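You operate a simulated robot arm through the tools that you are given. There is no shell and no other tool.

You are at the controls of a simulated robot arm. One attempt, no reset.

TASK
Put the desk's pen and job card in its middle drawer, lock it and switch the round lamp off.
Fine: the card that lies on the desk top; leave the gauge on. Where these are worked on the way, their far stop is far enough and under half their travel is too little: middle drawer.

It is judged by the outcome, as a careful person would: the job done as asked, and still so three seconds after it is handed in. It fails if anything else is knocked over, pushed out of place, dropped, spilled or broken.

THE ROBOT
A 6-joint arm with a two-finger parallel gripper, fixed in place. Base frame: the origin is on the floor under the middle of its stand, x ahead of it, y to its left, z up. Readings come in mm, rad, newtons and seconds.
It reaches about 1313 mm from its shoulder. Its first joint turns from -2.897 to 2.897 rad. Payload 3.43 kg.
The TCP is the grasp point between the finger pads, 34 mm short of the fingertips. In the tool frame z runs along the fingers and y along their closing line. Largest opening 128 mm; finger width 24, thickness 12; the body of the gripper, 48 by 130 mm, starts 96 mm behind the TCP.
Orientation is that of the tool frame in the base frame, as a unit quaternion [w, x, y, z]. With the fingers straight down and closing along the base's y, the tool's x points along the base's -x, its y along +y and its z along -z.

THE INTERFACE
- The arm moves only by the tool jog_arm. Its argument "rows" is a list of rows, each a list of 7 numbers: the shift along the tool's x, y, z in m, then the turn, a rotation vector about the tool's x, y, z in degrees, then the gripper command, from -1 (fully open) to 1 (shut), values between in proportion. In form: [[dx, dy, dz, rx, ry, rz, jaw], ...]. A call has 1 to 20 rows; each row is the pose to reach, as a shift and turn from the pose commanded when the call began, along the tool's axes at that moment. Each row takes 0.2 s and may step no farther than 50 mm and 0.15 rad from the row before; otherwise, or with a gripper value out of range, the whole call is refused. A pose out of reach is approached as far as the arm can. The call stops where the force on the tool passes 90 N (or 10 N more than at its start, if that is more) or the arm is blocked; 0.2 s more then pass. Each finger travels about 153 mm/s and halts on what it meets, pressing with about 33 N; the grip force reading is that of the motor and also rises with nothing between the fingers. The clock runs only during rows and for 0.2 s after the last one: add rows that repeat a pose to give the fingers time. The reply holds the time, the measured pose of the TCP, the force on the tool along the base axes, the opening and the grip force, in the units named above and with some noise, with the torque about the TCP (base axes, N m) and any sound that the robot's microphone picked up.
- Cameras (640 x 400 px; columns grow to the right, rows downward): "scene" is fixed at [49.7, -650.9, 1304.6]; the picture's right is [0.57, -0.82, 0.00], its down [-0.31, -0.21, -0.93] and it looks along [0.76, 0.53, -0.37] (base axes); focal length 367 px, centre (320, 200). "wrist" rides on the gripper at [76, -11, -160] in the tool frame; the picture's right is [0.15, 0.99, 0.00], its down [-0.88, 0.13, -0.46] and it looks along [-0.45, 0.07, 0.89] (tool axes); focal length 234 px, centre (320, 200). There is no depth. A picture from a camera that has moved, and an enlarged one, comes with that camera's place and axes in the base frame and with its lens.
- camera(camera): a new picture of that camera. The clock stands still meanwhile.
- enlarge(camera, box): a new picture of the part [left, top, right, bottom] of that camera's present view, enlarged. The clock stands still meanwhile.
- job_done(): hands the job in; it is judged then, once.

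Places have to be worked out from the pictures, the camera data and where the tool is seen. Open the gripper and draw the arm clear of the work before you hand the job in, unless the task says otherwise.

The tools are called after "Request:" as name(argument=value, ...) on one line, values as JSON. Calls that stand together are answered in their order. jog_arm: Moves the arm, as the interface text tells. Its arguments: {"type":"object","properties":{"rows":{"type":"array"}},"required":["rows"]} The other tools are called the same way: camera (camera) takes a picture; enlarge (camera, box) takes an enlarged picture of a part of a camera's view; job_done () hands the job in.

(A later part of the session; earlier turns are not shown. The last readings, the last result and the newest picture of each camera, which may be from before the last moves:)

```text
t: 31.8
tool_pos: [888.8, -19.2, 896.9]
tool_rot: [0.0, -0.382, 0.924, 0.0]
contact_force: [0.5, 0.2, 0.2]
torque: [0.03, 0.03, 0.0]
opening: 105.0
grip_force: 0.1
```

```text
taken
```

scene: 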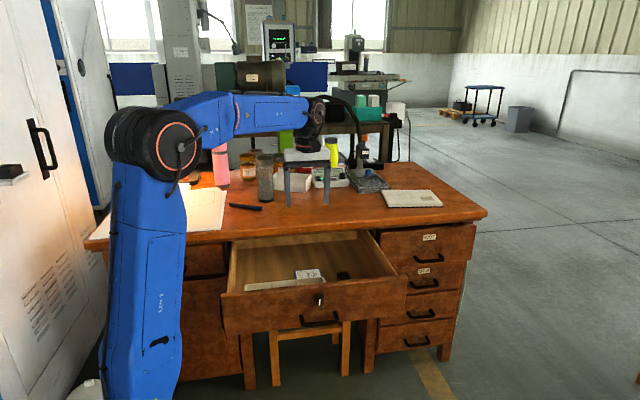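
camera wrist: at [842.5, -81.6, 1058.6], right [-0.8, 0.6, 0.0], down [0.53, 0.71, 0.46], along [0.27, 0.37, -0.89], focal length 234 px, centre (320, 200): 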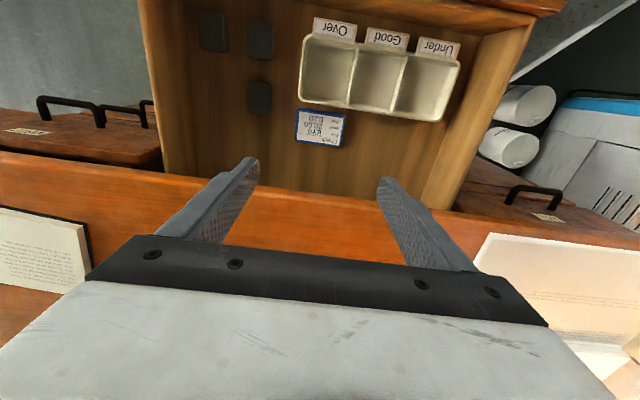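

The card lies flat behind the tray. Now to the pen: I compute its ends at ≈(950,234) (blue) and ≈(907,360) (dark); I'll grip ~42 mm from the dark end, away from the grey tumbler. Moving above it with the jaws turned across the pen.

Request:
jog_arm(rows=[[-0.0292, 0.0241, -0.017, 0, 0, -7.08, -0.64], [-0.0584, 0.0482, -0.034, 0, 0, -14.16, -0.64], [-0.0875, 0.0724, -0.051, 0, 0, -21.23, 0], [-0.1167, 0.0965, -0.068, 0, 0, -28.31, 0.375], [-0.1459, 0.1206, -0.085, 0, 0, -35.39, 0.375], [-0.1751, 0.1447, -0.102, 0, 0, -42.47, 0.375], [-0.2042, 0.1689, -0.119, 0, 0, -49.54, 0.375], [-0.2334, 0.193, -0.136, 0, 0, -56.62, 0.375], [-0.2626, 0.2171, -0.153, 0, 0, -63.7, 0.375]])

Request:
camera(camera="wrist")

Request:
camera(camera="scene")

```text
t: 33.8
tool_pos: [919.8, 319.8, 1052.1]
tool_rot: [-0.001, 0.813, -0.582, 0.001]
contact_force: [-0.9, -1.1, 1.0]
torque: [0.06, -0.01, 0.0]
opening: 39.8
grip_force: 0.1
```

```text
taken
camera wrist: at [953.6, 250.1, 1213.0], right [-0.89, -0.46, 0.0], down [-0.41, 0.79, 0.46], along [-0.21, 0.41, -0.89], focal length 234 px, centre (320, 200)
```

wrist: 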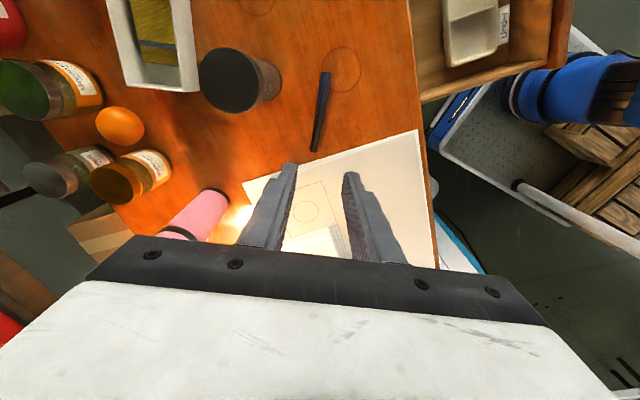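

```text
taken
```

scene: 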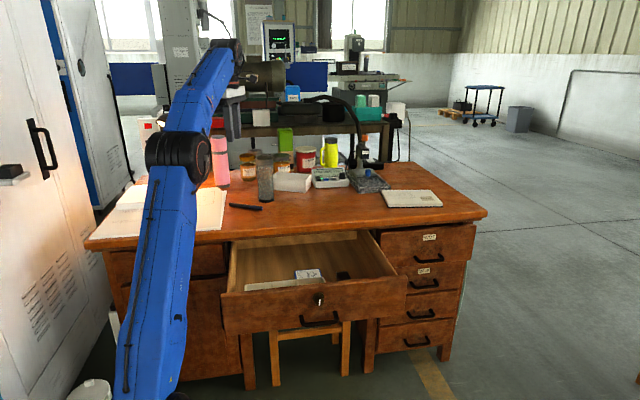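

Reached. Zooming in on the pen for an accurate grip position.

Request:
enlarge(camera="wrist", box=[240, 50, 400, 170])

```text
3.33 times, centred on (320, 110) of wrist
camera zoom: at [953.6, 250.1, 1213.0], right [-0.89, -0.46, 0.0], down [-0.41, 0.79, 0.46], along [-0.21, 0.41, -0.89], focal length 781 px, centre (320, 500)
```

zoom: 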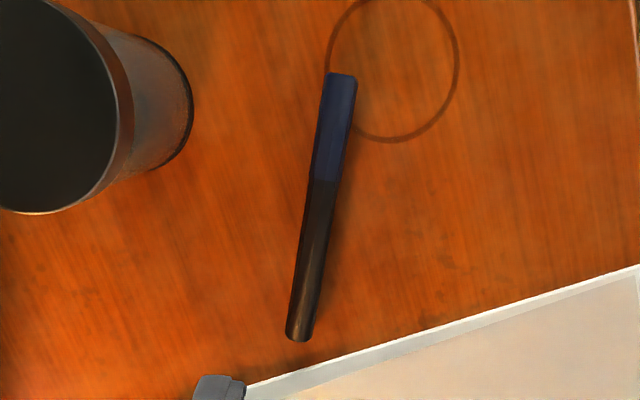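

Pen ends refine to (950,236) and (910,363), ~15 mm thick; grip point (922,323). Descending to just above the desk.

Request:
jog_arm(rows=[[-0.0023, -0.0034, 0.04, 0, 0, 1.3, 0.375], [-0.0023, -0.0034, 0.085, 0, 0, 1.3, 0.375], [-0.0023, -0.0034, 0.13, 0, 0, 1.3, 0.375], [-0.0023, -0.0034, 0.17, 0, 0, 1.3, 0.375], [-0.0023, -0.0034, 0.2, 0, 0, 1.3, 0.375], [-0.0023, -0.0034, 0.22, 0, 0, 1.3, 0.375], [-0.0023, -0.0034, 0.23, 0, 0, 1.3, 0.375]])

Request:
enlarge(camera="wrist", box=[200, 60, 440, 240])

Request:
enlarge(camera="scene", box=[200, 140, 300, 220])

```text
t: 35.4
tool_pos: [922.1, 323.8, 818.6]
tool_rot: [-0.001, 0.806, -0.592, 0.001]
contact_force: [-0.5, -0.5, 0.6]
torque: [-0.01, -0.03, 0.02]
opening: 40.3
grip_force: 0.1
```

```text
2.22 times, centred on (320, 150) of wrist
camera zoom: at [955.7, 254.2, 980.9], right [-0.9, -0.44, 0.0], down [-0.39, 0.8, 0.46], along [-0.2, 0.41, -0.89], focal length 520 px, centre (320, 311)
```

zoom: 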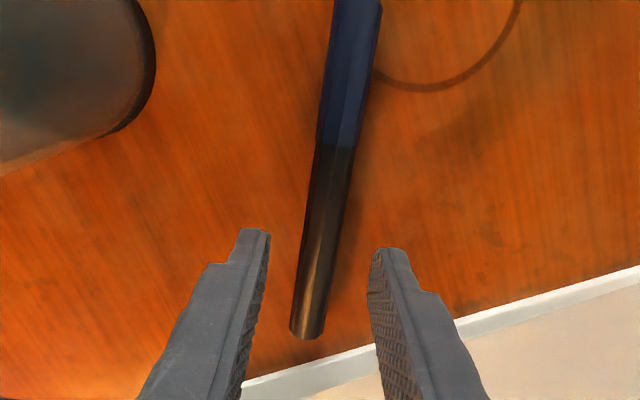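

```text
5.00 times, centred on (250, 180) of scene
camera zoom: at [49.7, -650.9, 1304.6], right [0.57, -0.82, 0.0], down [-0.31, -0.21, -0.93], along [0.76, 0.53, -0.37], focal length 1837 px, centre (670, 300)
```

zoom: 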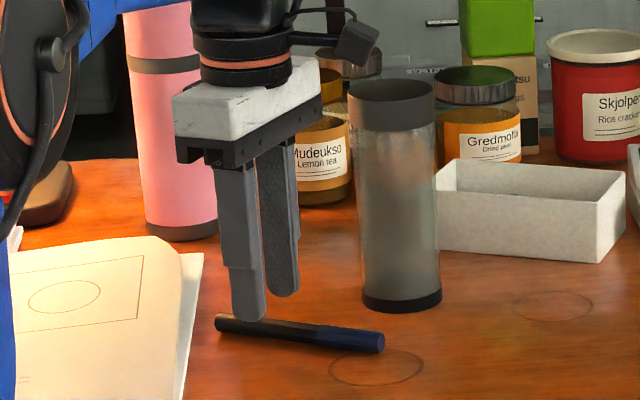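

Fingers straddle the pen nicely with the tumbler and paper clear. Lowering the last 18 mm and closing.

Request:
jog_arm(rows=[[0, 0, 0.009, 0, 0, 0, 0.375], [0, 0, 0.015, 0, 0, 0, 0.375], [0, 0, 0.018, 0, 0, 0, 0.375], [0, 0, 0.018, 0, 0, 0, 0.6], [0, 0, 0.018, 0, 0, 0, 0.9], [0, 0, 0.018, 0, 0, 0, 0.9]])

```text
t: 36.8
tool_pos: [922.4, 322.3, 801.4]
tool_rot: [0.0, 0.806, -0.592, 0.0]
contact_force: [-0.5, 0.5, 0.2]
torque: [-0.01, -0.02, 0.03]
opening: 13.2
grip_force: 33.0
```

The pen is gripped (13.2 mm). Lifting well above the tumbler's height.

Request:
jog_arm(rows=[[0, 0, -0.01, 0, 0, 0, 0.9], [0, 0, -0.04, 0, 0, 0, 0.9], [0, 0, -0.085, 0, 0, 0, 0.9], [0, 0, -0.13, 0, 0, 0, 0.9], [0, 0, -0.175, 0, 0, 0, 0.9], [0, 0, -0.22, 0, 0, 0, 0.9]])

Request:
camera(camera="wrist")

```text
t: 38.2
tool_pos: [920.8, 323.1, 1023.1]
tool_rot: [0.0, 0.806, -0.592, 0.001]
contact_force: [0.9, 0.7, 0.0]
torque: [0.02, 0.0, 0.01]
opening: 13.3
grip_force: 33.1
```

```text
taken
camera wrist: at [954.6, 253.3, 1184.3], right [-0.9, -0.44, 0.0], down [-0.39, 0.8, 0.46], along [-0.2, 0.41, -0.89], focal length 234 px, centre (320, 200)
```

wrist: 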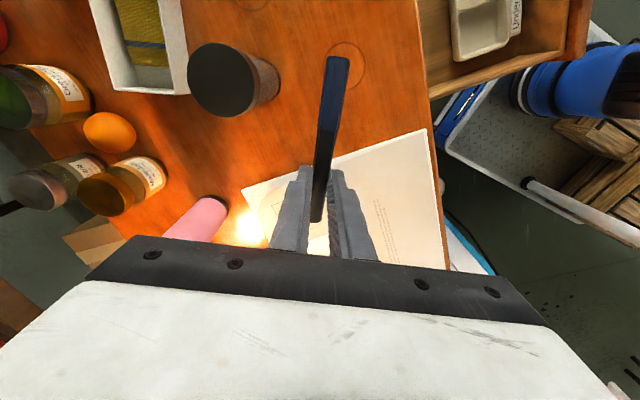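

Pen is held firmly. Carrying it over to the drawer's right-rear free spot and turning it to lie along the drawer's depth.

Request:
jog_arm(rows=[[0.0439, 0.0047, 0, 0, 0, 6.24, 0.9], [0.0878, 0.0093, 0, 0, 0, 12.48, 0.9], [0.1317, 0.014, 0, 0, 0, 18.72, 0.9], [0.1756, 0.0187, 0, 0, 0, 24.96, 0.9], [0.2195, 0.0234, 0, 0, 0, 31.2, 0.9], [0.2633, 0.028, 0, 0, 0, 37.44, 0.9], [0.3072, 0.0327, 0, 0, 0, 43.68, 0.9], [0.3511, 0.0374, 0, 0, 0, 49.92, 0.9], [0.395, 0.042, 0, 0, 0, 56.16, 0.9], [0.4389, 0.0467, 0, 0, 0, 62.4, 0.9]])

Request:
camera(camera="wrist")

Request:
enlarge(camera="wrist", box=[200, 0, 440, 150])

```text
t: 40.4
tool_pos: [1009.6, -108.3, 1022.7]
tool_rot: [0.001, -0.383, 0.924, 0.001]
contact_force: [-0.3, 1.1, -0.1]
torque: [-0.07, -0.01, 0.0]
opening: 13.5
grip_force: 33.0
```

```text
taken
camera wrist: at [964.2, -170.8, 1184.1], right [-0.8, 0.6, 0.0], down [0.53, 0.71, 0.46], along [0.27, 0.37, -0.89], focal length 234 px, centre (320, 200)
```

wrist: 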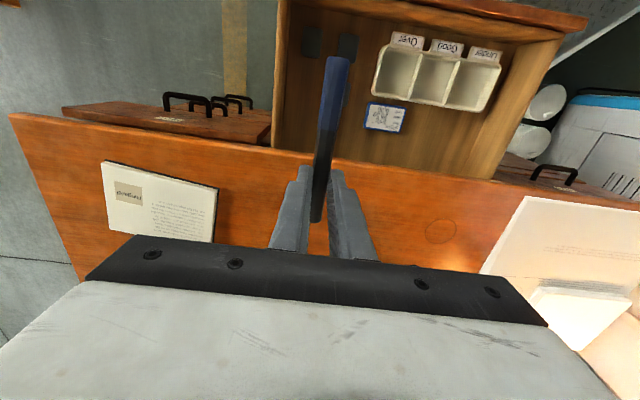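

```text
2.67 times, centred on (320, 75) of wrist
camera zoom: at [964.2, -170.8, 1184.1], right [-0.8, 0.6, 0.0], down [0.53, 0.71, 0.46], along [0.27, 0.37, -0.89], focal length 624 px, centre (320, 533)
```

zoom: 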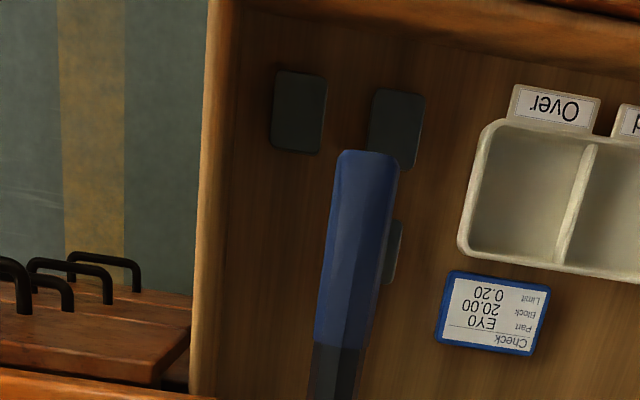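

Spot below is clear: pen will lie between block 3 (e1≤773) and the right wall (≈878), blue end at e2≈545 beyond blocks (≤523). Lowering toward the drawer floor.

Request:
jog_arm(rows=[[0, 0, 0.045, 0, 0, 0, 0.9], [0, 0, 0.09, 0, 0, 0, 0.9], [0, 0, 0.135, 0, 0, 0, 0.9], [0, 0, 0.18, 0, 0, 0, 0.9], [0, 0, 0.225, 0, 0, 0, 0.9], [0, 0, 0.265, 0, 0, 0, 0.9], [0, 0, 0.3, 0, 0, 0, 0.9], [0, 0, 0.33, 0, 0, 0, 0.9], [0, 0, 0.35, 0, 0, 0, 0.9]])

Request:
camera(camera="wrist")

Request:
enlarge(camera="scene", box=[240, 180, 420, 310])

```text
t: 42.4
tool_pos: [1009.2, -110.0, 670.3]
tool_rot: [0.0, -0.383, 0.924, 0.0]
contact_force: [1.0, -0.4, -0.6]
torque: [0.01, 0.01, -0.03]
opening: 13.4
grip_force: 32.6
```

```text
taken
camera wrist: at [963.6, -171.6, 832.6], right [-0.8, 0.6, 0.0], down [0.53, 0.71, 0.46], along [0.27, 0.37, -0.89], focal length 234 px, centre (320, 200)
```

wrist: 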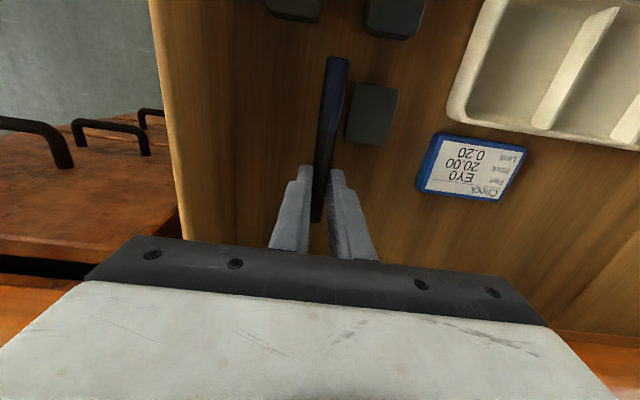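

```text
3.08 times, centred on (330, 245) of scene
camera zoom: at [49.7, -650.9, 1304.6], right [0.57, -0.82, 0.0], down [-0.31, -0.21, -0.93], along [0.76, 0.53, -0.37], focal length 1130 px, centre (289, 62)
```

zoom: 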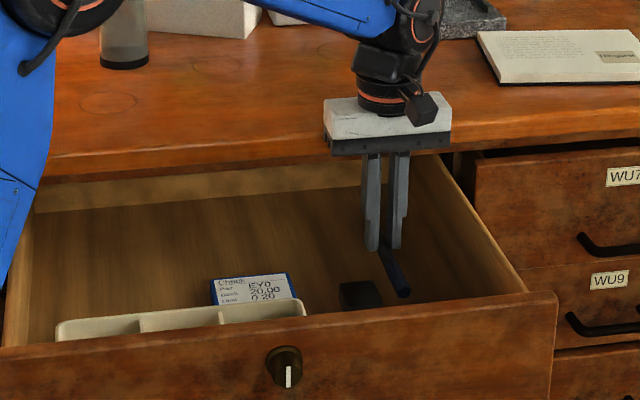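

All clear; I shift 8 mm away from the neighbouring block and lower further in small steps.

Request:
jog_arm(rows=[[0, -0.004, 0.006, 0, 0, 0, 0.9], [0, -0.008, 0.012, 0, 0, 0, 0.9], [0, -0.008, 0.018, 0, 0, 0, 0.9], [0, -0.008, 0.022, 0, 0, 0, 0.9], [0, -0.008, 0.026, 0, 0, 0, 0.9]])

```text
t: 43.6
tool_pos: [1015.5, -115.7, 645.4]
tool_rot: [0.001, -0.383, 0.924, 0.0]
contact_force: [-0.4, -0.2, -0.4]
torque: [-0.04, 0.01, -0.01]
opening: 13.1
grip_force: 32.7
```

No contact at 645; lowering 4 mm more.

Request:
jog_arm(rows=[[0, 0, 0.002, 0, 0, 0, 0.9], [0, 0, 0.004, 0, 0, 0, 0.9]])

```text
t: 44.2
tool_pos: [1014.2, -115.0, 642.7]
tool_rot: [0.0, -0.382, 0.924, 0.0]
contact_force: [0.6, -0.1, 0.3]
torque: [-0.02, -0.02, 0.01]
opening: 13.4
grip_force: 33.2
```

Still free; another 4 mm.

Request:
jog_arm(rows=[[0, 0, 0.002, 0, 0, 0, 0.9], [0, 0, 0.004, 0, 0, 0, 0.9]])

```text
t: 44.8
tool_pos: [1015.4, -113.9, 638.6]
tool_rot: [0.001, -0.382, 0.924, -0.001]
contact_force: [-0.1, -0.2, 5.4]
torque: [-0.3, 0.28, 0.01]
opening: 13.5
grip_force: 33.4
```

Contact with the floor (5.4 N). Opening a little to release the pen, then lifting away.

Request:
jog_arm(rows=[[0, 0, 0, 0, 0, 0, 0.7], [0, 0, 0, 0, 0, 0, 0.5], [0, 0, 0, 0, 0, 0, 0.5], [0, 0, -0.01, 0, 0, 0, 0.5], [0, 0, -0.03, 0, 0, 0, 0.5], [0, 0, -0.07, 0, 0, 0, 0.5], [0, 0, -0.115, 0, 0, 0, 0.5], [0, 0, -0.16, 0, 0, 0, 0.5], [0, 0, -0.205, 0, 0, 0, 0.5], [0, 0, -0.25, 0, 0, 0, 0.5]])

Request:
camera(camera="wrist")

Request:
enlarge(camera="scene", box=[220, 220, 420, 345])

```text
t: 47.0
tool_pos: [1017.0, -113.9, 885.8]
tool_rot: [0.0, -0.383, 0.924, 0.0]
contact_force: [0.2, -0.1, -0.4]
torque: [0.02, 0.05, -0.01]
opening: 32.0
grip_force: 0.0
```

```text
taken
camera wrist: at [970.8, -177.2, 1048.2], right [-0.8, 0.6, 0.0], down [0.53, 0.71, 0.46], along [0.27, 0.37, -0.89], focal length 234 px, centre (320, 200)
```

wrist: 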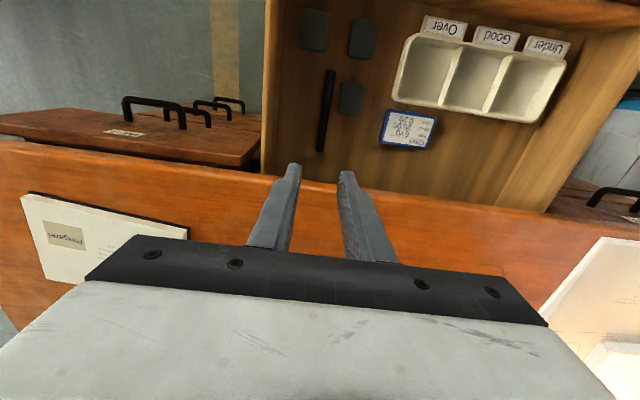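

```text
3.20 times, centred on (320, 282) of scene
camera zoom: at [49.7, -650.9, 1304.6], right [0.57, -0.82, 0.0], down [-0.31, -0.21, -0.93], along [0.76, 0.53, -0.37], focal length 1176 px, centre (320, -64)
```

zoom: 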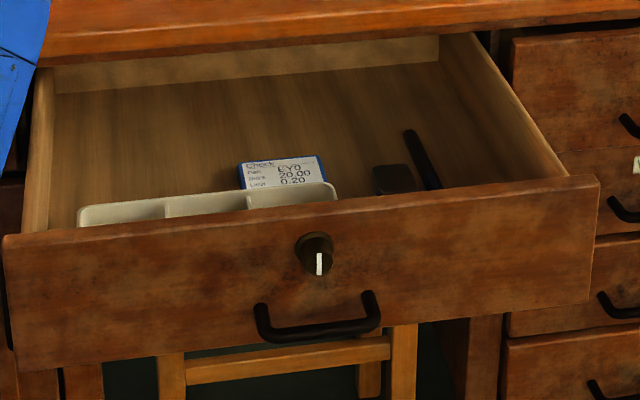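

Both items lie in the drawer, clear of its rim. Now I go back to the handle: first up and back over the drawer front.

Request:
jog_arm(rows=[[0.0, 0.0, -0.045, 0, 0, 0, 0.44], [0.0226, 0.02, -0.075, 0, 0, 0, 0.44], [0.0453, 0.0403, -0.1, 0, 0, 0, 0.44], [0.068, 0.0605, -0.12, 0, 0, 0, 0.44], [0.0905, 0.0806, -0.14, 0, 0, 0, 0.44], [0.113, 0.1, -0.16, 0, 0, 0, 0.44], [0.1358, 0.121, -0.175, 0, 0, 0, 0.44], [0.158, 0.141, -0.19, 0, 0, 0, 0.44], [0.181, 0.1612, -0.204, 0, 0, 0, 0.44]])

```text
t: 49.0
tool_pos: [773.1, -127.3, 1091.1]
tool_rot: [0.0, -0.383, 0.924, 0.001]
contact_force: [1.9, -0.4, -0.5]
torque: [0.04, 0.09, 0.0]
opening: 35.7
grip_force: 0.0
```

At the staging pose. Now retracing: back away, descend and turn the fingers horizontal, facing the handle.

Request:
jog_arm(rows=[[0.0225, -0.0001, 0.0316, -4.62, -4.62, 4.62, 0.44], [0.045, -0.0003, 0.0633, -9.24, -9.24, 9.24, 0.44], [0.0675, -0.0004, 0.0949, -13.86, -13.86, 13.86, 0.44], [0.09, -0.0005, 0.1266, -18.47, -18.47, 18.47, 0.44], [0.1125, -0.0007, 0.1582, -23.09, -23.09, 23.09, 0.44], [0.135, -0.0008, 0.1899, -27.71, -27.71, 27.71, 0.44], [0.1575, -0.0009, 0.2215, -32.33, -32.33, 32.33, 0.44], [0.18, -0.0011, 0.2532, -36.95, -36.95, 36.95, 0.44], [0.2025, -0.0012, 0.2848, -41.57, -41.57, 41.57, 0.44], [0.2255, -0.0014, 0.3165, -46.19, -46.19, 46.19, 0.44], [0.2255, -0.0015, 0.3481, -50.81, -50.81, 50.81, 0.44], [0.2255, -0.0017, 0.3798, -55.42, -55.42, 55.42, 0.44], [0.2255, -0.0018, 0.4114, -60.04, -60.04, 60.04, 0.44], [0.2255, -0.0019, 0.4431, -64.66, -64.66, 64.66, 0.44], [0.2255, -0.002, 0.4755, -69.28, -69.28, 69.28, 0.44]])

Request:
camera(camera="wrist")

Request:
enlarge(camera="wrist", box=[240, 80, 400, 180])

```text
t: 52.2
tool_pos: [613.2, -289.5, 616.9]
tool_rot: [0.271, 0.271, 0.653, 0.654]
contact_force: [-0.7, -0.8, -0.1]
torque: [0.01, 0.0, 0.02]
opening: 35.9
grip_force: 0.1
```

```text
taken
camera wrist: at [447.8, -348.9, 607.2], right [-0.1, 0.1, 0.99], down [0.3, -0.95, 0.13], along [0.95, 0.31, 0.07], focal length 234 px, centre (320, 200)
```

wrist: 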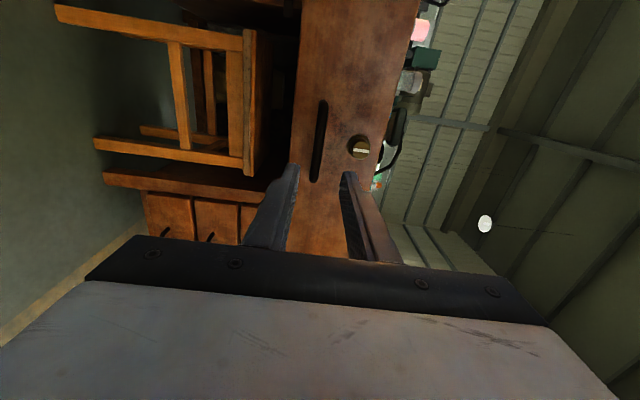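

```text
4.00 times, centred on (320, 130) of wrist
camera zoom: at [447.8, -348.9, 607.2], right [-0.1, 0.1, 0.99], down [0.3, -0.95, 0.13], along [0.95, 0.31, 0.07], focal length 937 px, centre (320, 480)
```

zoom: 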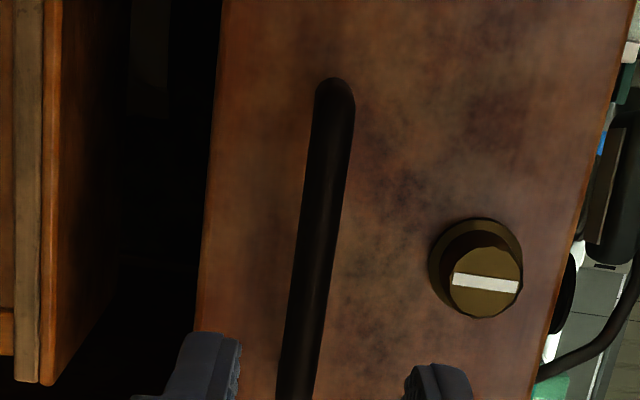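

Handle is aligned (bar z≈615.7). Advancing 110 mm and gripping it.

Request:
jog_arm(rows=[[0, 0, 0.03, 0, 0, 0, 0.44], [0, 0, 0.06, 0, 0, 0, 0.44], [0, 0, 0.085, 0, 0, 0, 0.44], [0, 0, 0.1, 0, 0, 0, 0.44], [0, 0, 0.11, 0, 0, 0, 0.44], [0, 0, 0.11, 0, 0, 0, 1], [0, 0, 0.11, 0, 0, 0, 1], [0, 0, 0.11, 0, 0, 0, 1]])

```text
t: 54.0
tool_pos: [693.1, -212.0, 615.8]
tool_rot: [0.27, 0.27, 0.653, 0.654]
contact_force: [-5.5, 1.7, -29.4]
torque: [-0.74, 0.57, -0.39]
opening: 12.7
grip_force: 45.3
```

Bar gripped (12.7 mm). Pushing the drawer closed along its axis, smoothly, most of the way.

Request:
jog_arm(rows=[[0, -0.002, 0.01, 0, 0, 0, 1], [0.0003, -0.002, 0.03, 0, 0, 0, 1], [0.0006, -0.002, 0.055, 0, 0, 0, 1], [0.0009, -0.002, 0.08, 0, 0, 0, 1], [0.0012, -0.002, 0.105, 0, 0, 0, 1], [0.0014, -0.002, 0.13, 0, 0, 0, 1], [0.0017, -0.002, 0.155, 0, 0, 0, 1], [0.002, -0.002, 0.18, 0, 0, 0, 1], [0.0023, -0.002, 0.205, 0, 0, 0, 1], [0.0026, -0.002, 0.23, 0, 0, 0, 1], [0.0028, -0.002, 0.255, 0, 0, 0, 1], [0.0031, -0.002, 0.275, 0, 0, 0, 1], [0.0033, -0.002, 0.29, 0, 0, 0, 1]])

```text
t: 56.8
tool_pos: [896.8, -6.4, 615.2]
tool_rot: [0.271, 0.271, 0.652, 0.654]
contact_force: [33.3, -35.0, -0.6]
torque: [-0.01, 0.03, -1.43]
opening: 12.7
grip_force: 45.1
```

Nearly closed; sideways force ~48 N, so I relax 2.5 mm to the right and push the final 33 mm.

Request:
jog_arm(rows=[[-0.0025, 0, 0.004, 0, 0, 0, 1], [-0.0025, 0, 0.014, 0, 0, 0, 1], [-0.0025, 0, 0.023, 0, 0, 0, 1], [-0.0025, 0, 0.029, 0, 0, 0, 1], [-0.0025, 0, 0.033, 0, 0, 0, 1]])

```text
t: 58.0
tool_pos: [920.6, 18.0, 613.6]
tool_rot: [0.27, 0.27, 0.652, 0.655]
contact_force: [-37.3, -25.3, 1.7]
torque: [0.01, -0.06, 0.34]
opening: 12.8
grip_force: 45.4
```

Push force 44 N at e2≈663: the drawer hit its closed stop. I release the handle and back off to inspect.

Request:
jog_arm(rows=[[0, 0, -0.001, 0, 0, 0, 1], [0, 0, -0.001, 0, 0, 0, 0.44], [0, 0, -0.001, 0, 0, 0, 0.44], [0, 0, -0.02, 0, 0, 0, 0.44], [0, 0, -0.05, 0, 0, 0, 0.44], [0, 0, -0.08, 0, 0, 0, 0.44], [0, 0, -0.11, 0, 0, 0, 0.44]])

Request:
camera(camera="wrist")

Request:
camera(camera="scene")

Request:
enlarge(camera="wrist", box=[240, 60, 480, 210])

```text
t: 59.6
tool_pos: [842.1, -59.5, 615.1]
tool_rot: [0.269, 0.27, 0.653, 0.654]
contact_force: [-0.4, 0.0, 0.1]
torque: [0.0, -0.01, 0.03]
opening: 36.0
grip_force: 0.0
```

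```text
taken
camera wrist: at [676.1, -120.1, 604.6], right [-0.1, 0.1, 0.99], down [0.3, -0.94, 0.13], along [0.95, 0.31, 0.07], focal length 234 px, centre (320, 200)
```

wrist: 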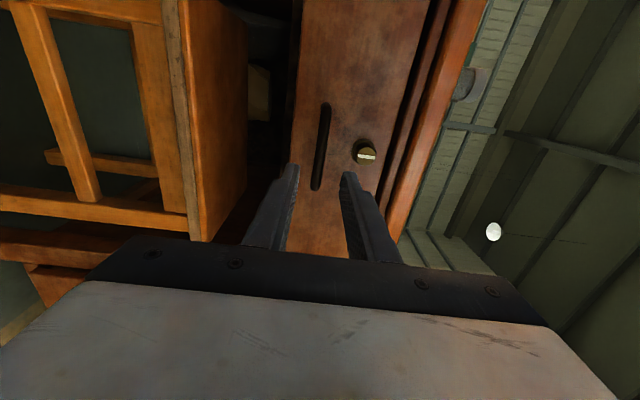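

```text
taken
```

scene: 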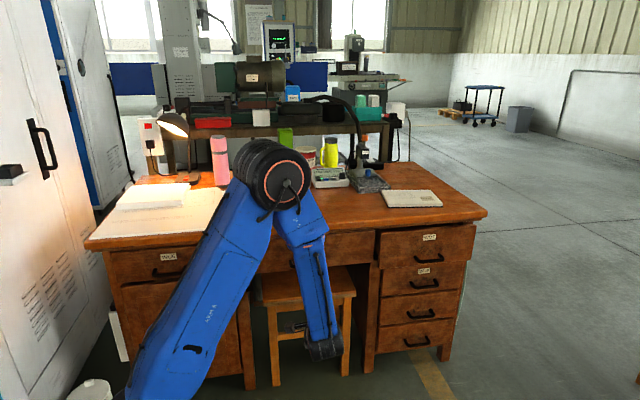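

```text
2.67 times, centred on (360, 135) of wrist
camera zoom: at [676.1, -120.1, 604.6], right [-0.1, 0.1, 0.99], down [0.3, -0.94, 0.13], along [0.95, 0.31, 0.07], focal length 624 px, centre (213, 373)
```

zoom: 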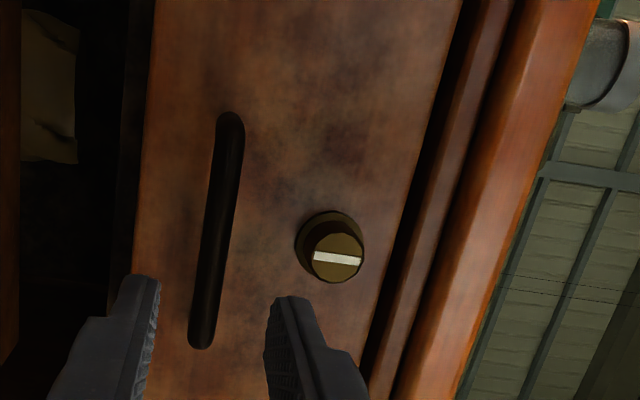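

The drawer is flush again, mark still vertical. Knob centre computes to e1≈639, z≈676. I move in front of it, jaws vertical about the knob, and check alignment.

Request:
jog_arm(rows=[[-0.0007, 0.025, 0, 0, 0, 0, 0.3125], [-0.0015, 0.045, 0.015, 0, 0, 0, 0.3125], [-0.0015, 0.061, 0.03, 0, 0, 0, 0.3125], [-0.0015, 0.061, 0.055, 0, 0, 0, 0.3125]])

Request:
camera(camera="wrist")

Request:
enlarge(camera="wrist", box=[240, 80, 400, 200])

```text
t: 60.6
tool_pos: [882.6, -22.8, 675.8]
tool_rot: [0.271, 0.27, 0.654, 0.653]
contact_force: [-0.5, 0.9, 0.5]
torque: [0.0, 0.02, 0.02]
opening: 44.2
grip_force: 0.1
```

```text
taken
camera wrist: at [716.8, -83.5, 665.4], right [-0.1, 0.1, 0.99], down [0.3, -0.94, 0.13], along [0.95, 0.31, 0.07], focal length 234 px, centre (320, 200)
```

wrist: 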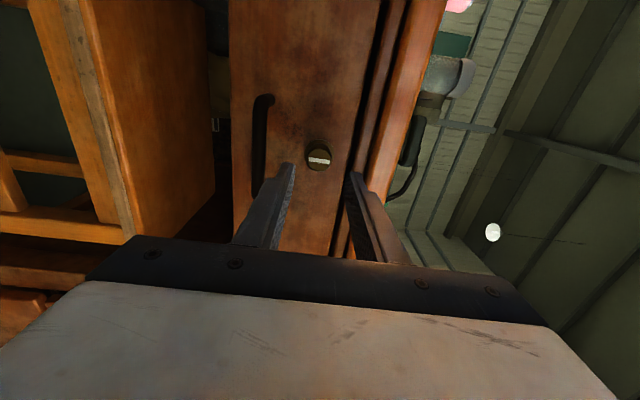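

```text
3.33 times, centred on (320, 140) of wrist
camera zoom: at [716.8, -83.5, 665.4], right [-0.1, 0.1, 0.99], down [0.3, -0.94, 0.13], along [0.95, 0.31, 0.07], focal length 781 px, centre (320, 400)
```

zoom: 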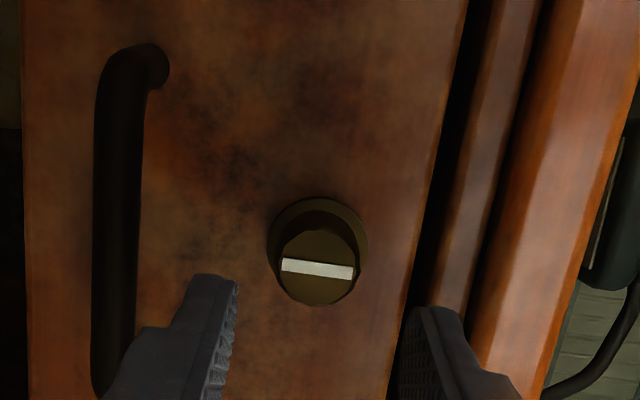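

Knob sits centred between the fingers (within ~1–2 mm). Advancing so the tips overlap the knob, then closing on it.

Request:
jog_arm(rows=[[0.001, 0, 0.02, 0, 0, 0, 0.3125], [0.001, 0, 0.04, 0, 0, 0, 0.3125], [0.001, 0, 0.05, 0, 0, 0, 0.3125], [0.001, 0, 0.054, 0, 0, 0, 0.3125]])

Request:
enlarge(camera="wrist", box=[240, 80, 400, 200])

```text
t: 61.6
tool_pos: [919.8, 16.5, 675.7]
tool_rot: [0.271, 0.27, 0.653, 0.654]
contact_force: [0.3, 0.0, -0.2]
torque: [-0.01, -0.05, 0.01]
opening: 43.9
grip_force: 0.0
```

```text
3.33 times, centred on (320, 140) of wrist
camera zoom: at [754.2, -44.1, 666.0], right [-0.1, 0.1, 0.99], down [0.3, -0.94, 0.13], along [0.95, 0.31, 0.07], focal length 781 px, centre (320, 400)
```

zoom: 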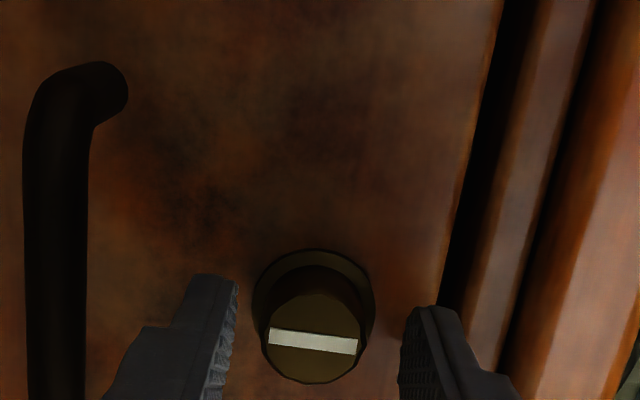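

The knob is between the fingertips, about 1.3 mm low; I adjust and close on it.

Request:
jog_arm(rows=[[0, -0.0013, 0.001, 0, 0, 0, 0.3125], [0, -0.0013, 0.001, 0, 0, 0, 0.8], [0, -0.0013, 0.001, 0, 0, 0, 0.8], [0, -0.0013, 0.001, 0, 0, 0, 0.8]])

```text
t: 62.6
tool_pos: [920.8, 17.1, 674.9]
tool_rot: [0.271, 0.271, 0.653, 0.653]
contact_force: [0.2, 1.2, -3.5]
torque: [-0.3, 0.29, 0.04]
opening: 26.4
grip_force: 44.9
```

Knob gripped (26 mm), well centred. Testing a small clockwise turn (15°) and reading torque.

Request:
jog_arm(rows=[[0, 0, 0, 0, 0, 5, 0.8], [0, 0, 0, 0, 0, 10, 0.8], [0, 0, 0, 0, 0, 15, 0.8]])

Request:
enlarge(camera="wrist", box=[240, 80, 400, 200])

```text
t: 63.4
tool_pos: [922.2, 16.8, 675.4]
tool_rot: [0.182, 0.354, 0.612, 0.683]
contact_force: [0.8, 1.4, -10.3]
torque: [0.03, -0.04, 0.2]
opening: 26.5
grip_force: 44.9
```

```text
3.33 times, centred on (320, 140) of wrist
camera zoom: at [754.5, -43.0, 684.3], right [0.08, -0.08, 0.99], down [0.3, -0.95, -0.1], along [0.95, 0.31, -0.05], focal length 781 px, centre (320, 400)
```

zoom: 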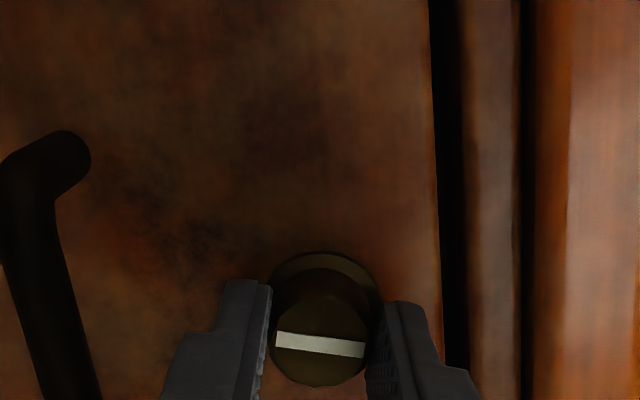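

The mark stays fixed relative to the fingers, so the knob is turning freely clockwise (torque ≈0). Continuing to 90° total.

Request:
jog_arm(rows=[[0, 0, 0, 0, 0, 7.5, 0.8], [0, 0, 0, 0, 0, 15, 0.8], [0, 0, 0, 0, 0, 22.5, 0.8], [0, 0, 0, 0, 0, 30, 0.8], [0, 0, 0, 0, 0, 37.5, 0.8], [0, 0, 0, 0, 0, 45, 0.8], [0, 0, 0, 0, 0, 52.5, 0.8], [0, 0, 0, 0, 0, 60, 0.8]])

Request:
enlarge(camera="wrist", box=[240, 80, 400, 200])

```text
t: 65.2
tool_pos: [922.2, 18.0, 674.0]
tool_rot: [-0.185, 0.613, 0.354, 0.682]
contact_force: [-8.4, 4.2, -22.8]
torque: [-0.44, 0.44, 0.02]
opening: 26.7
grip_force: 45.1
```

```text
3.33 times, centred on (320, 140) of wrist
camera zoom: at [786.7, -75.0, 745.5], right [0.65, -0.65, 0.4], down [-0.07, -0.57, -0.82], along [0.76, 0.5, -0.42], focal length 781 px, centre (320, 400)
```

zoom: 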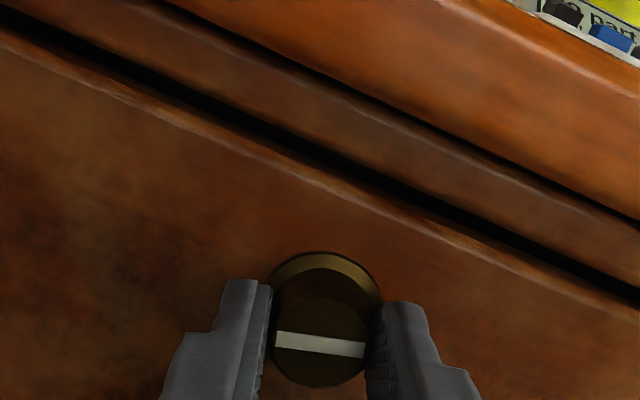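

75° so far, still free. Easing 1 mm down and turning the last 15°, plus a little to feel for a stop.

Request:
jog_arm(rows=[[-0.001, -0.0003, 0, 0, 0, 5, 0.8], [-0.001, -0.0003, 0, 0, 0, 10, 0.8], [-0.001, -0.0003, 0, 0, 0, 15, 0.8]])

Request:
enlarge(camera="wrist", box=[240, 80, 400, 200])

```text
t: 66.0
tool_pos: [920.6, 17.1, 672.8]
tool_rot: [-0.272, 0.653, 0.271, 0.653]
contact_force: [-14.2, 12.1, -13.5]
torque: [0.13, -0.42, 0.32]
opening: 26.8
grip_force: 45.4
```

```text
3.33 times, centred on (320, 140) of wrist
camera zoom: at [800.2, -88.7, 750.6], right [0.7, -0.7, 0.15], down [-0.23, -0.41, -0.88], along [0.68, 0.58, -0.45], focal length 781 px, centre (320, 400)
```

zoom: 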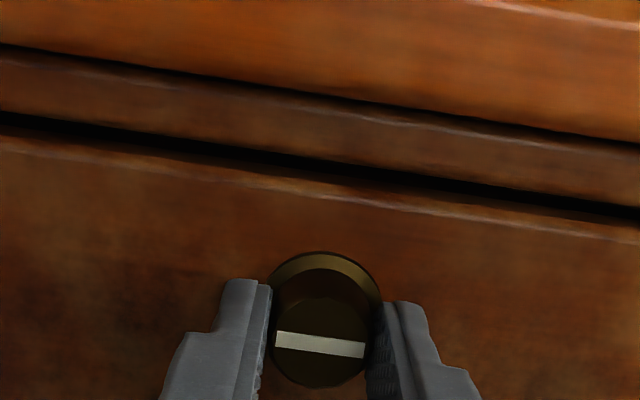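

At 90° the torque about the knob axis just begins (~-0.2 N·m). Testing 8° further for a hard stop.

Request:
jog_arm(rows=[[0, 0, 0, 0, 0, 4, 0.8], [0, 0, 0, 0, 0, 8, 0.8], [0, 0, 0, 0, 0, 8, 0.8]])

Request:
enlarge(camera="wrist", box=[240, 80, 400, 200])

```text
t: 66.8
tool_pos: [920.5, 18.4, 674.8]
tool_rot: [-0.316, 0.67, 0.224, 0.633]
contact_force: [-14.9, 17.5, -2.4]
torque: [-0.09, -0.37, 0.57]
opening: 26.5
grip_force: 44.8
```

```text
3.33 times, centred on (320, 140) of wrist
camera zoom: at [807.6, -96.1, 752.0], right [0.71, -0.71, 0.01], down [-0.32, -0.33, -0.89], along [0.63, 0.63, -0.45], focal length 781 px, centre (320, 400)
```

zoom: 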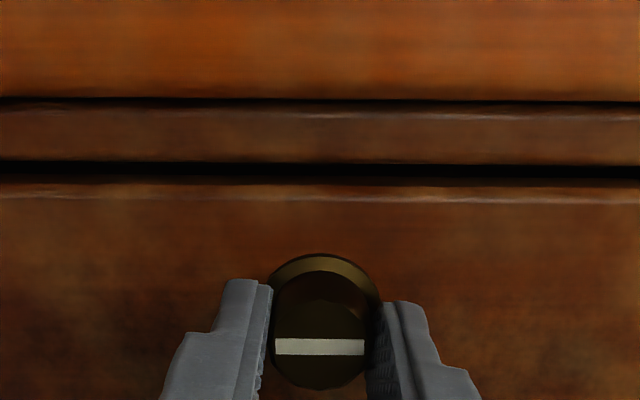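

The knob stopped at 90° (mark now exactly horizontal in the world; the fingers slipped the last 8°). Releasing and backing off.

Request:
jog_arm(rows=[[0, 0, 0, 0, 0, -4, 0.8], [0, 0, 0, 0, 0, -4, 0.3125], [0, 0, 0, 0, 0, -4, 0.3125], [0, 0, -0.02, 0, 0, -4, 0.3125], [0, 0, -0.05, 0, 0, -4, 0.3125], [0, 0, -0.08, 0, 0, -4, 0.3125], [0, 0, -0.11, 0, 0, -4, 0.3125]])

Request:
camera(camera="wrist")

Request:
camera(camera="scene")

```text
t: 68.4
tool_pos: [843.4, -60.5, 673.4]
tool_rot: [-0.295, 0.662, 0.248, 0.643]
contact_force: [0.0, 0.8, -0.1]
torque: [0.03, -0.01, 0.0]
opening: 44.1
grip_force: 0.0
```

```text
taken
camera wrist: at [726.3, -170.2, 751.6], right [0.71, -0.7, 0.08], down [-0.27, -0.37, -0.89], along [0.65, 0.61, -0.45], focal length 234 px, centre (320, 200)
```

wrist: 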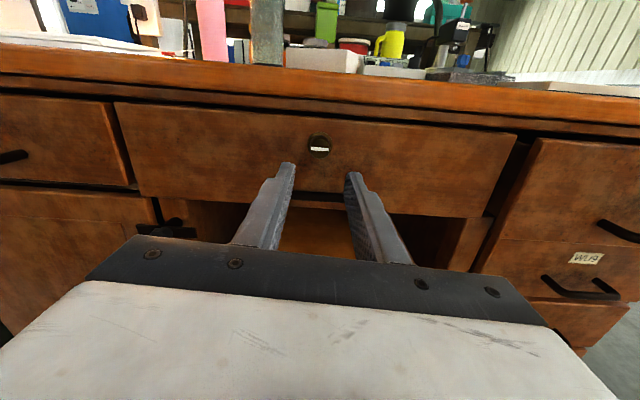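

```text
taken
```

scene: 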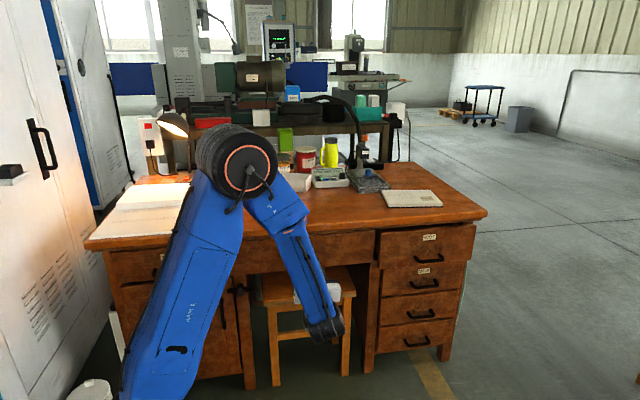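

The mark is horizontal and the drawer flush. I'll verify the lock with a gentle tug: turn the jaws back to vertical in front of the handle.

Request:
jog_arm(rows=[[-0.0049, 0.0003, 0, 0, 0, -7.83, 0.44], [-0.0097, 0.0007, 0, 0, 0, -15.67, 0.44], [-0.0146, 0.001, 0, 0, 0, -23.5, 0.44], [-0.0194, 0.0013, 0, 0, 0, -31.33, 0.44], [-0.0243, 0.0017, 0, 0, 0, -39.17, 0.44], [-0.0292, 0.002, 0, 0, 0, -47.0, 0.44], [-0.034, 0.0023, 0, 0, 0, -54.83, 0.44], [-0.0389, 0.0027, 0, 0, 0, -62.67, 0.44], [-0.0437, 0.003, 0, 0, 0, -70.5, 0.44], [-0.0486, 0.0033, 0, 0, 0, -78.33, 0.44], [-0.0534, 0.0037, 0, 0, 0, -86.17, 0.44], [-0.0583, 0.004, 0, 0, 0, -94.0, 0.44]])

Request:
enlarge(camera="wrist", box=[240, 60, 480, 210])

```text
t: 71.0
tool_pos: [843.7, -61.0, 613.9]
tool_rot: [0.271, 0.27, 0.654, 0.653]
contact_force: [0.8, 0.3, -0.1]
torque: [0.03, -0.01, -0.01]
opening: 35.9
grip_force: 0.0
```

```text
2.67 times, centred on (360, 135) of wrist
camera zoom: at [677.2, -121.2, 604.7], right [-0.11, 0.1, 0.99], down [0.3, -0.94, 0.13], along [0.95, 0.31, 0.07], focal length 624 px, centre (213, 373)
```

zoom: 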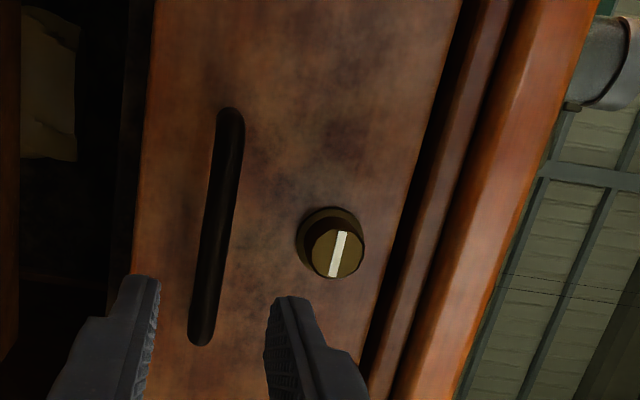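

The mark is clearly turned 90°. Gripping the handle for a gentle tug.

Request:
jog_arm(rows=[[0, 0, 0.03, 0, 0, 0, 0.44], [0, 0, 0.06, 0, 0, 0, 0.44], [0, 0, 0.085, 0, 0, 0, 0.44], [0, 0, 0.1, 0, 0, 0, 0.44], [0, 0, 0.107, 0, 0, 0, 0.44], [0, 0, 0.107, 0, 0, 0, 1], [0, 0, 0.107, 0, 0, 0, 1], [0, 0, 0.107, 0, 0, 0, 1]])

Request:
jog_arm(rows=[[0, 0, -0.002, 0, 0, 0, 1], [0, 0, -0.004, 0, 0, 0, 1], [0, 0, -0.006, 0, 0, 0, 1]])

```text
t: 72.8
tool_pos: [918.2, 14.5, 615.6]
tool_rot: [0.271, 0.271, 0.653, 0.654]
contact_force: [0.9, -2.4, 4.5]
torque: [0.06, 0.02, -0.48]
opening: 12.5
grip_force: 45.4
```

```text
t: 73.6
tool_pos: [914.9, 11.0, 614.8]
tool_rot: [0.271, 0.27, 0.652, 0.654]
contact_force: [11.3, -5.6, 4.9]
torque: [0.05, -0.01, 0.43]
opening: 12.9
grip_force: 44.9
```

The tool moved ~5 mm with only ~4 N — possibly play in the lock. I look, then tug a little further.

Request:
enlarge(camera="wrist", box=[240, 60, 480, 210])

Request:
jog_arm(rows=[[0, 0, -0.002, 0, 0, 0, 1], [0, 0, -0.004, 0, 0, 0, 1], [0, 0, -0.006, 0, 0, 0, 1]])

Request:
enlarge(camera="wrist", box=[240, 60, 480, 210])

```text
2.67 times, centred on (360, 135) of wrist
camera zoom: at [748.6, -49.7, 605.1], right [-0.1, 0.1, 0.99], down [0.3, -0.94, 0.13], along [0.95, 0.31, 0.07], focal length 624 px, centre (213, 373)
```

zoom: 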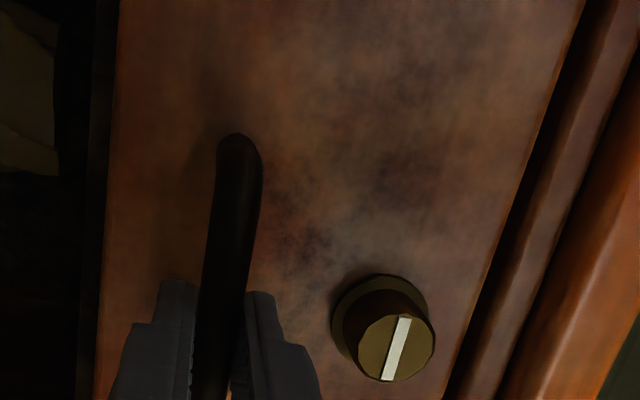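

```text
t: 74.4
tool_pos: [908.1, 7.5, 614.7]
tool_rot: [0.27, 0.27, 0.654, 0.653]
contact_force: [32.0, 35.3, 11.5]
torque: [0.14, -0.04, 0.01]
opening: 12.5
grip_force: 45.0
```

```text
2.67 times, centred on (360, 135) of wrist
camera zoom: at [743.4, -53.4, 605.1], right [-0.1, 0.1, 0.99], down [0.3, -0.94, 0.13], along [0.95, 0.31, 0.07], focal length 624 px, centre (213, 373)
```

zoom: 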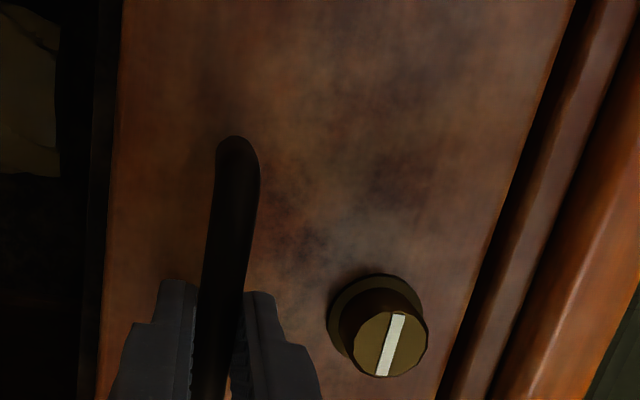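

Now the handle resists with ~48 N and the fingers slip: the lock holds (a few mm of play). I push the drawer fully back in against its stop and release.

Request:
jog_arm(rows=[[0, 0, 0.005, 0, 0, 0, 1], [0, 0, 0.01, 0, 0, 0, 1], [0, 0, 0.014, 0, 0, 0, 1], [0, 0, 0.018, 0, 0, 0, 1]])

```text
t: 75.4
tool_pos: [924.0, 17.7, 614.5]
tool_rot: [0.271, 0.271, 0.653, 0.653]
contact_force: [-27.6, -38.2, -2.3]
torque: [-0.05, -0.04, -0.05]
opening: 12.7
grip_force: 44.8
```

Pushed home against the stop (-46 N). Releasing and retreating.

Request:
jog_arm(rows=[[0, 0, -0.003, 0, 0, 0, 1], [0, 0, -0.003, 0, 0, 0, 0.44], [0, 0, -0.003, 0, 0, 0, 0.44], [0, 0, -0.03, 0, 0, 0, 0.44], [0, 0, -0.07, 0, 0, 0, 0.44], [0, 0, -0.11, 0, 0, 0, 0.44], [0, 0, -0.15, 0, 0, 0, 0.44], [0, 0, -0.19, 0, 0, 0, 0.44]])

Request:
enlarge(camera="wrist", box=[240, 60, 480, 210])

Request:
camera(camera="scene")

```text
t: 77.2
tool_pos: [788.5, -115.2, 615.1]
tool_rot: [0.271, 0.27, 0.653, 0.654]
contact_force: [-0.3, 0.2, 0.4]
torque: [-0.01, 0.03, -0.02]
opening: 36.0
grip_force: 0.2
```

```text
2.67 times, centred on (360, 135) of wrist
camera zoom: at [622.8, -175.0, 605.0], right [-0.1, 0.1, 0.99], down [0.3, -0.94, 0.13], along [0.95, 0.31, 0.07], focal length 624 px, centre (213, 373)
```

zoom: 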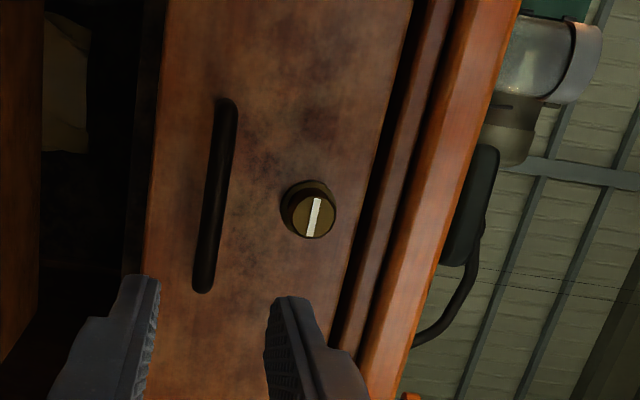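

```text
taken
```

scene: 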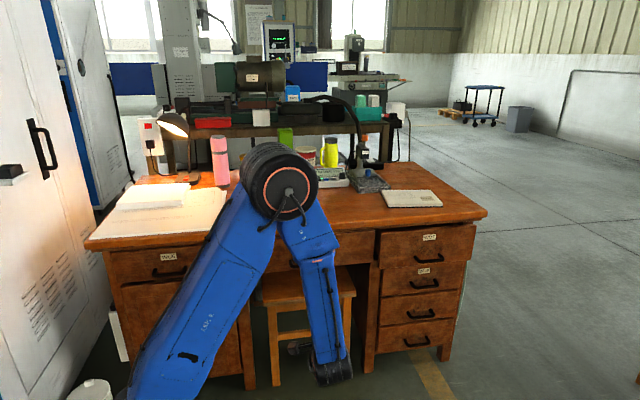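

The drawer is closed and locked. Now the lamp: zoom on it and its switch.

Request:
enlarge(camera="scene", box=[130, 90, 230, 200])

Request:
enlarge(camera="scene", box=[160, 165, 210, 195])

```text
3.64 times, centred on (180, 145) of scene
camera zoom: at [49.7, -650.9, 1304.6], right [0.57, -0.82, 0.0], down [-0.31, -0.21, -0.93], along [0.76, 0.53, -0.37], focal length 1336 px, centre (829, 400)
```

zoom: 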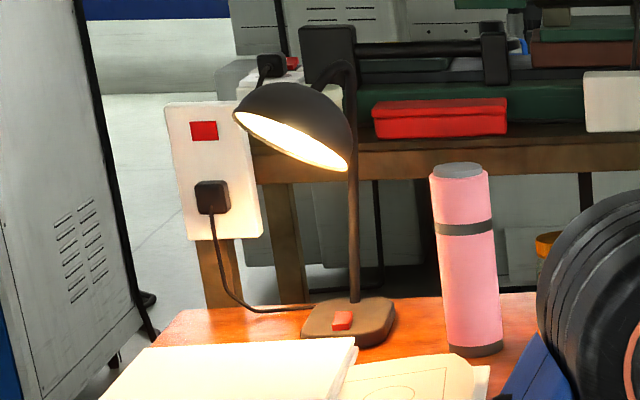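

```text
12.80 times, centred on (185, 180) of scene
camera zoom: at [49.7, -650.9, 1304.6], right [0.57, -0.82, 0.0], down [-0.31, -0.21, -0.93], along [0.76, 0.53, -0.37], focal length 4702 px, centre (2048, 456)
```

zoom: 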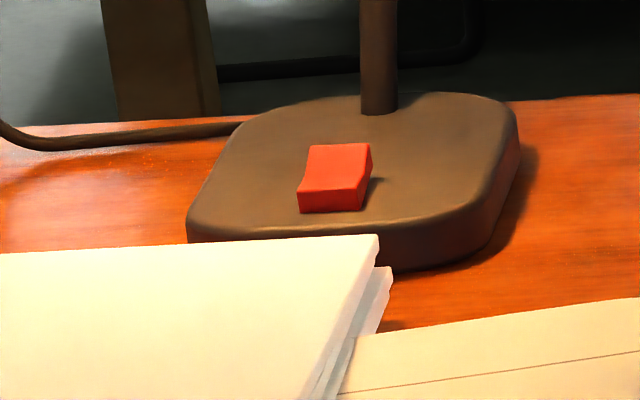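

The red rocker on the lamp base triangulates to ≈(973,707,792); the dome hangs roughly above it, so I'll approach low from the front. First I raise the tool and roll it so the camera is on top.

Request:
jog_arm(rows=[[0, 0.04, -0.01, 0, 0, 0, 0.44], [0, 0.08, -0.02, 0, 0, 7.5, 0.6], [0, 0.12, -0.02, 0, 0, 15, 0.8], [0, 0.16, -0.02, 0, 0, 22.5, 1], [0, 0.2, -0.02, 0, 0, 30, 1], [0, 0.24, -0.02, 0, 0, 37.5, 1], [0, 0.28, -0.02, 0, 0, 45, 1], [0, 0.32, -0.02, 0, 0, 52.5, 1], [0, 0.36, -0.02, 0, 0, 60, 1], [0, 0.4, -0.02, 0, 0, 67.5, 1], [0, 0.44, -0.02, 0, 0, 75, 1], [0, 0.47, -0.01, 0, 0, 82.5, 1], [0, 0.485, 0, 0, 0, 90, 1]])

Request:
camera(camera="scene")

Request:
camera(camera="wrist")

```text
t: 80.0
tool_pos: [786.6, -115.6, 1100.2]
tool_rot: [-0.271, 0.653, 0.271, 0.653]
contact_force: [0.9, 0.4, -0.1]
torque: [-0.01, -0.03, 0.01]
opening: 0.0
grip_force: 33.2
```

```text
taken
```

scene: 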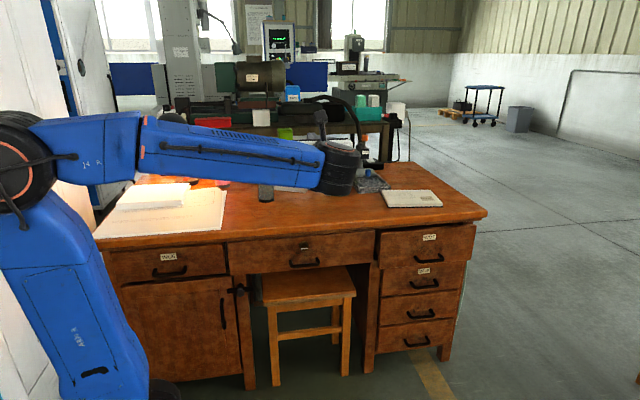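

```text
taken
camera wrist: at [667.3, -220.6, 1178.1], right [0.7, -0.7, 0.15], down [-0.23, -0.41, -0.88], along [0.68, 0.58, -0.45], focal length 234 px, centre (320, 200)
```

wrist: 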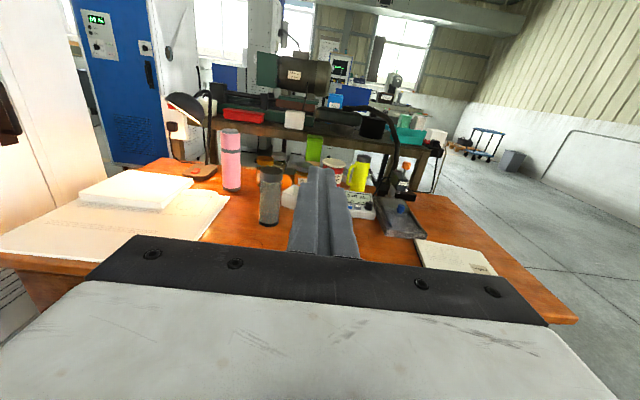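

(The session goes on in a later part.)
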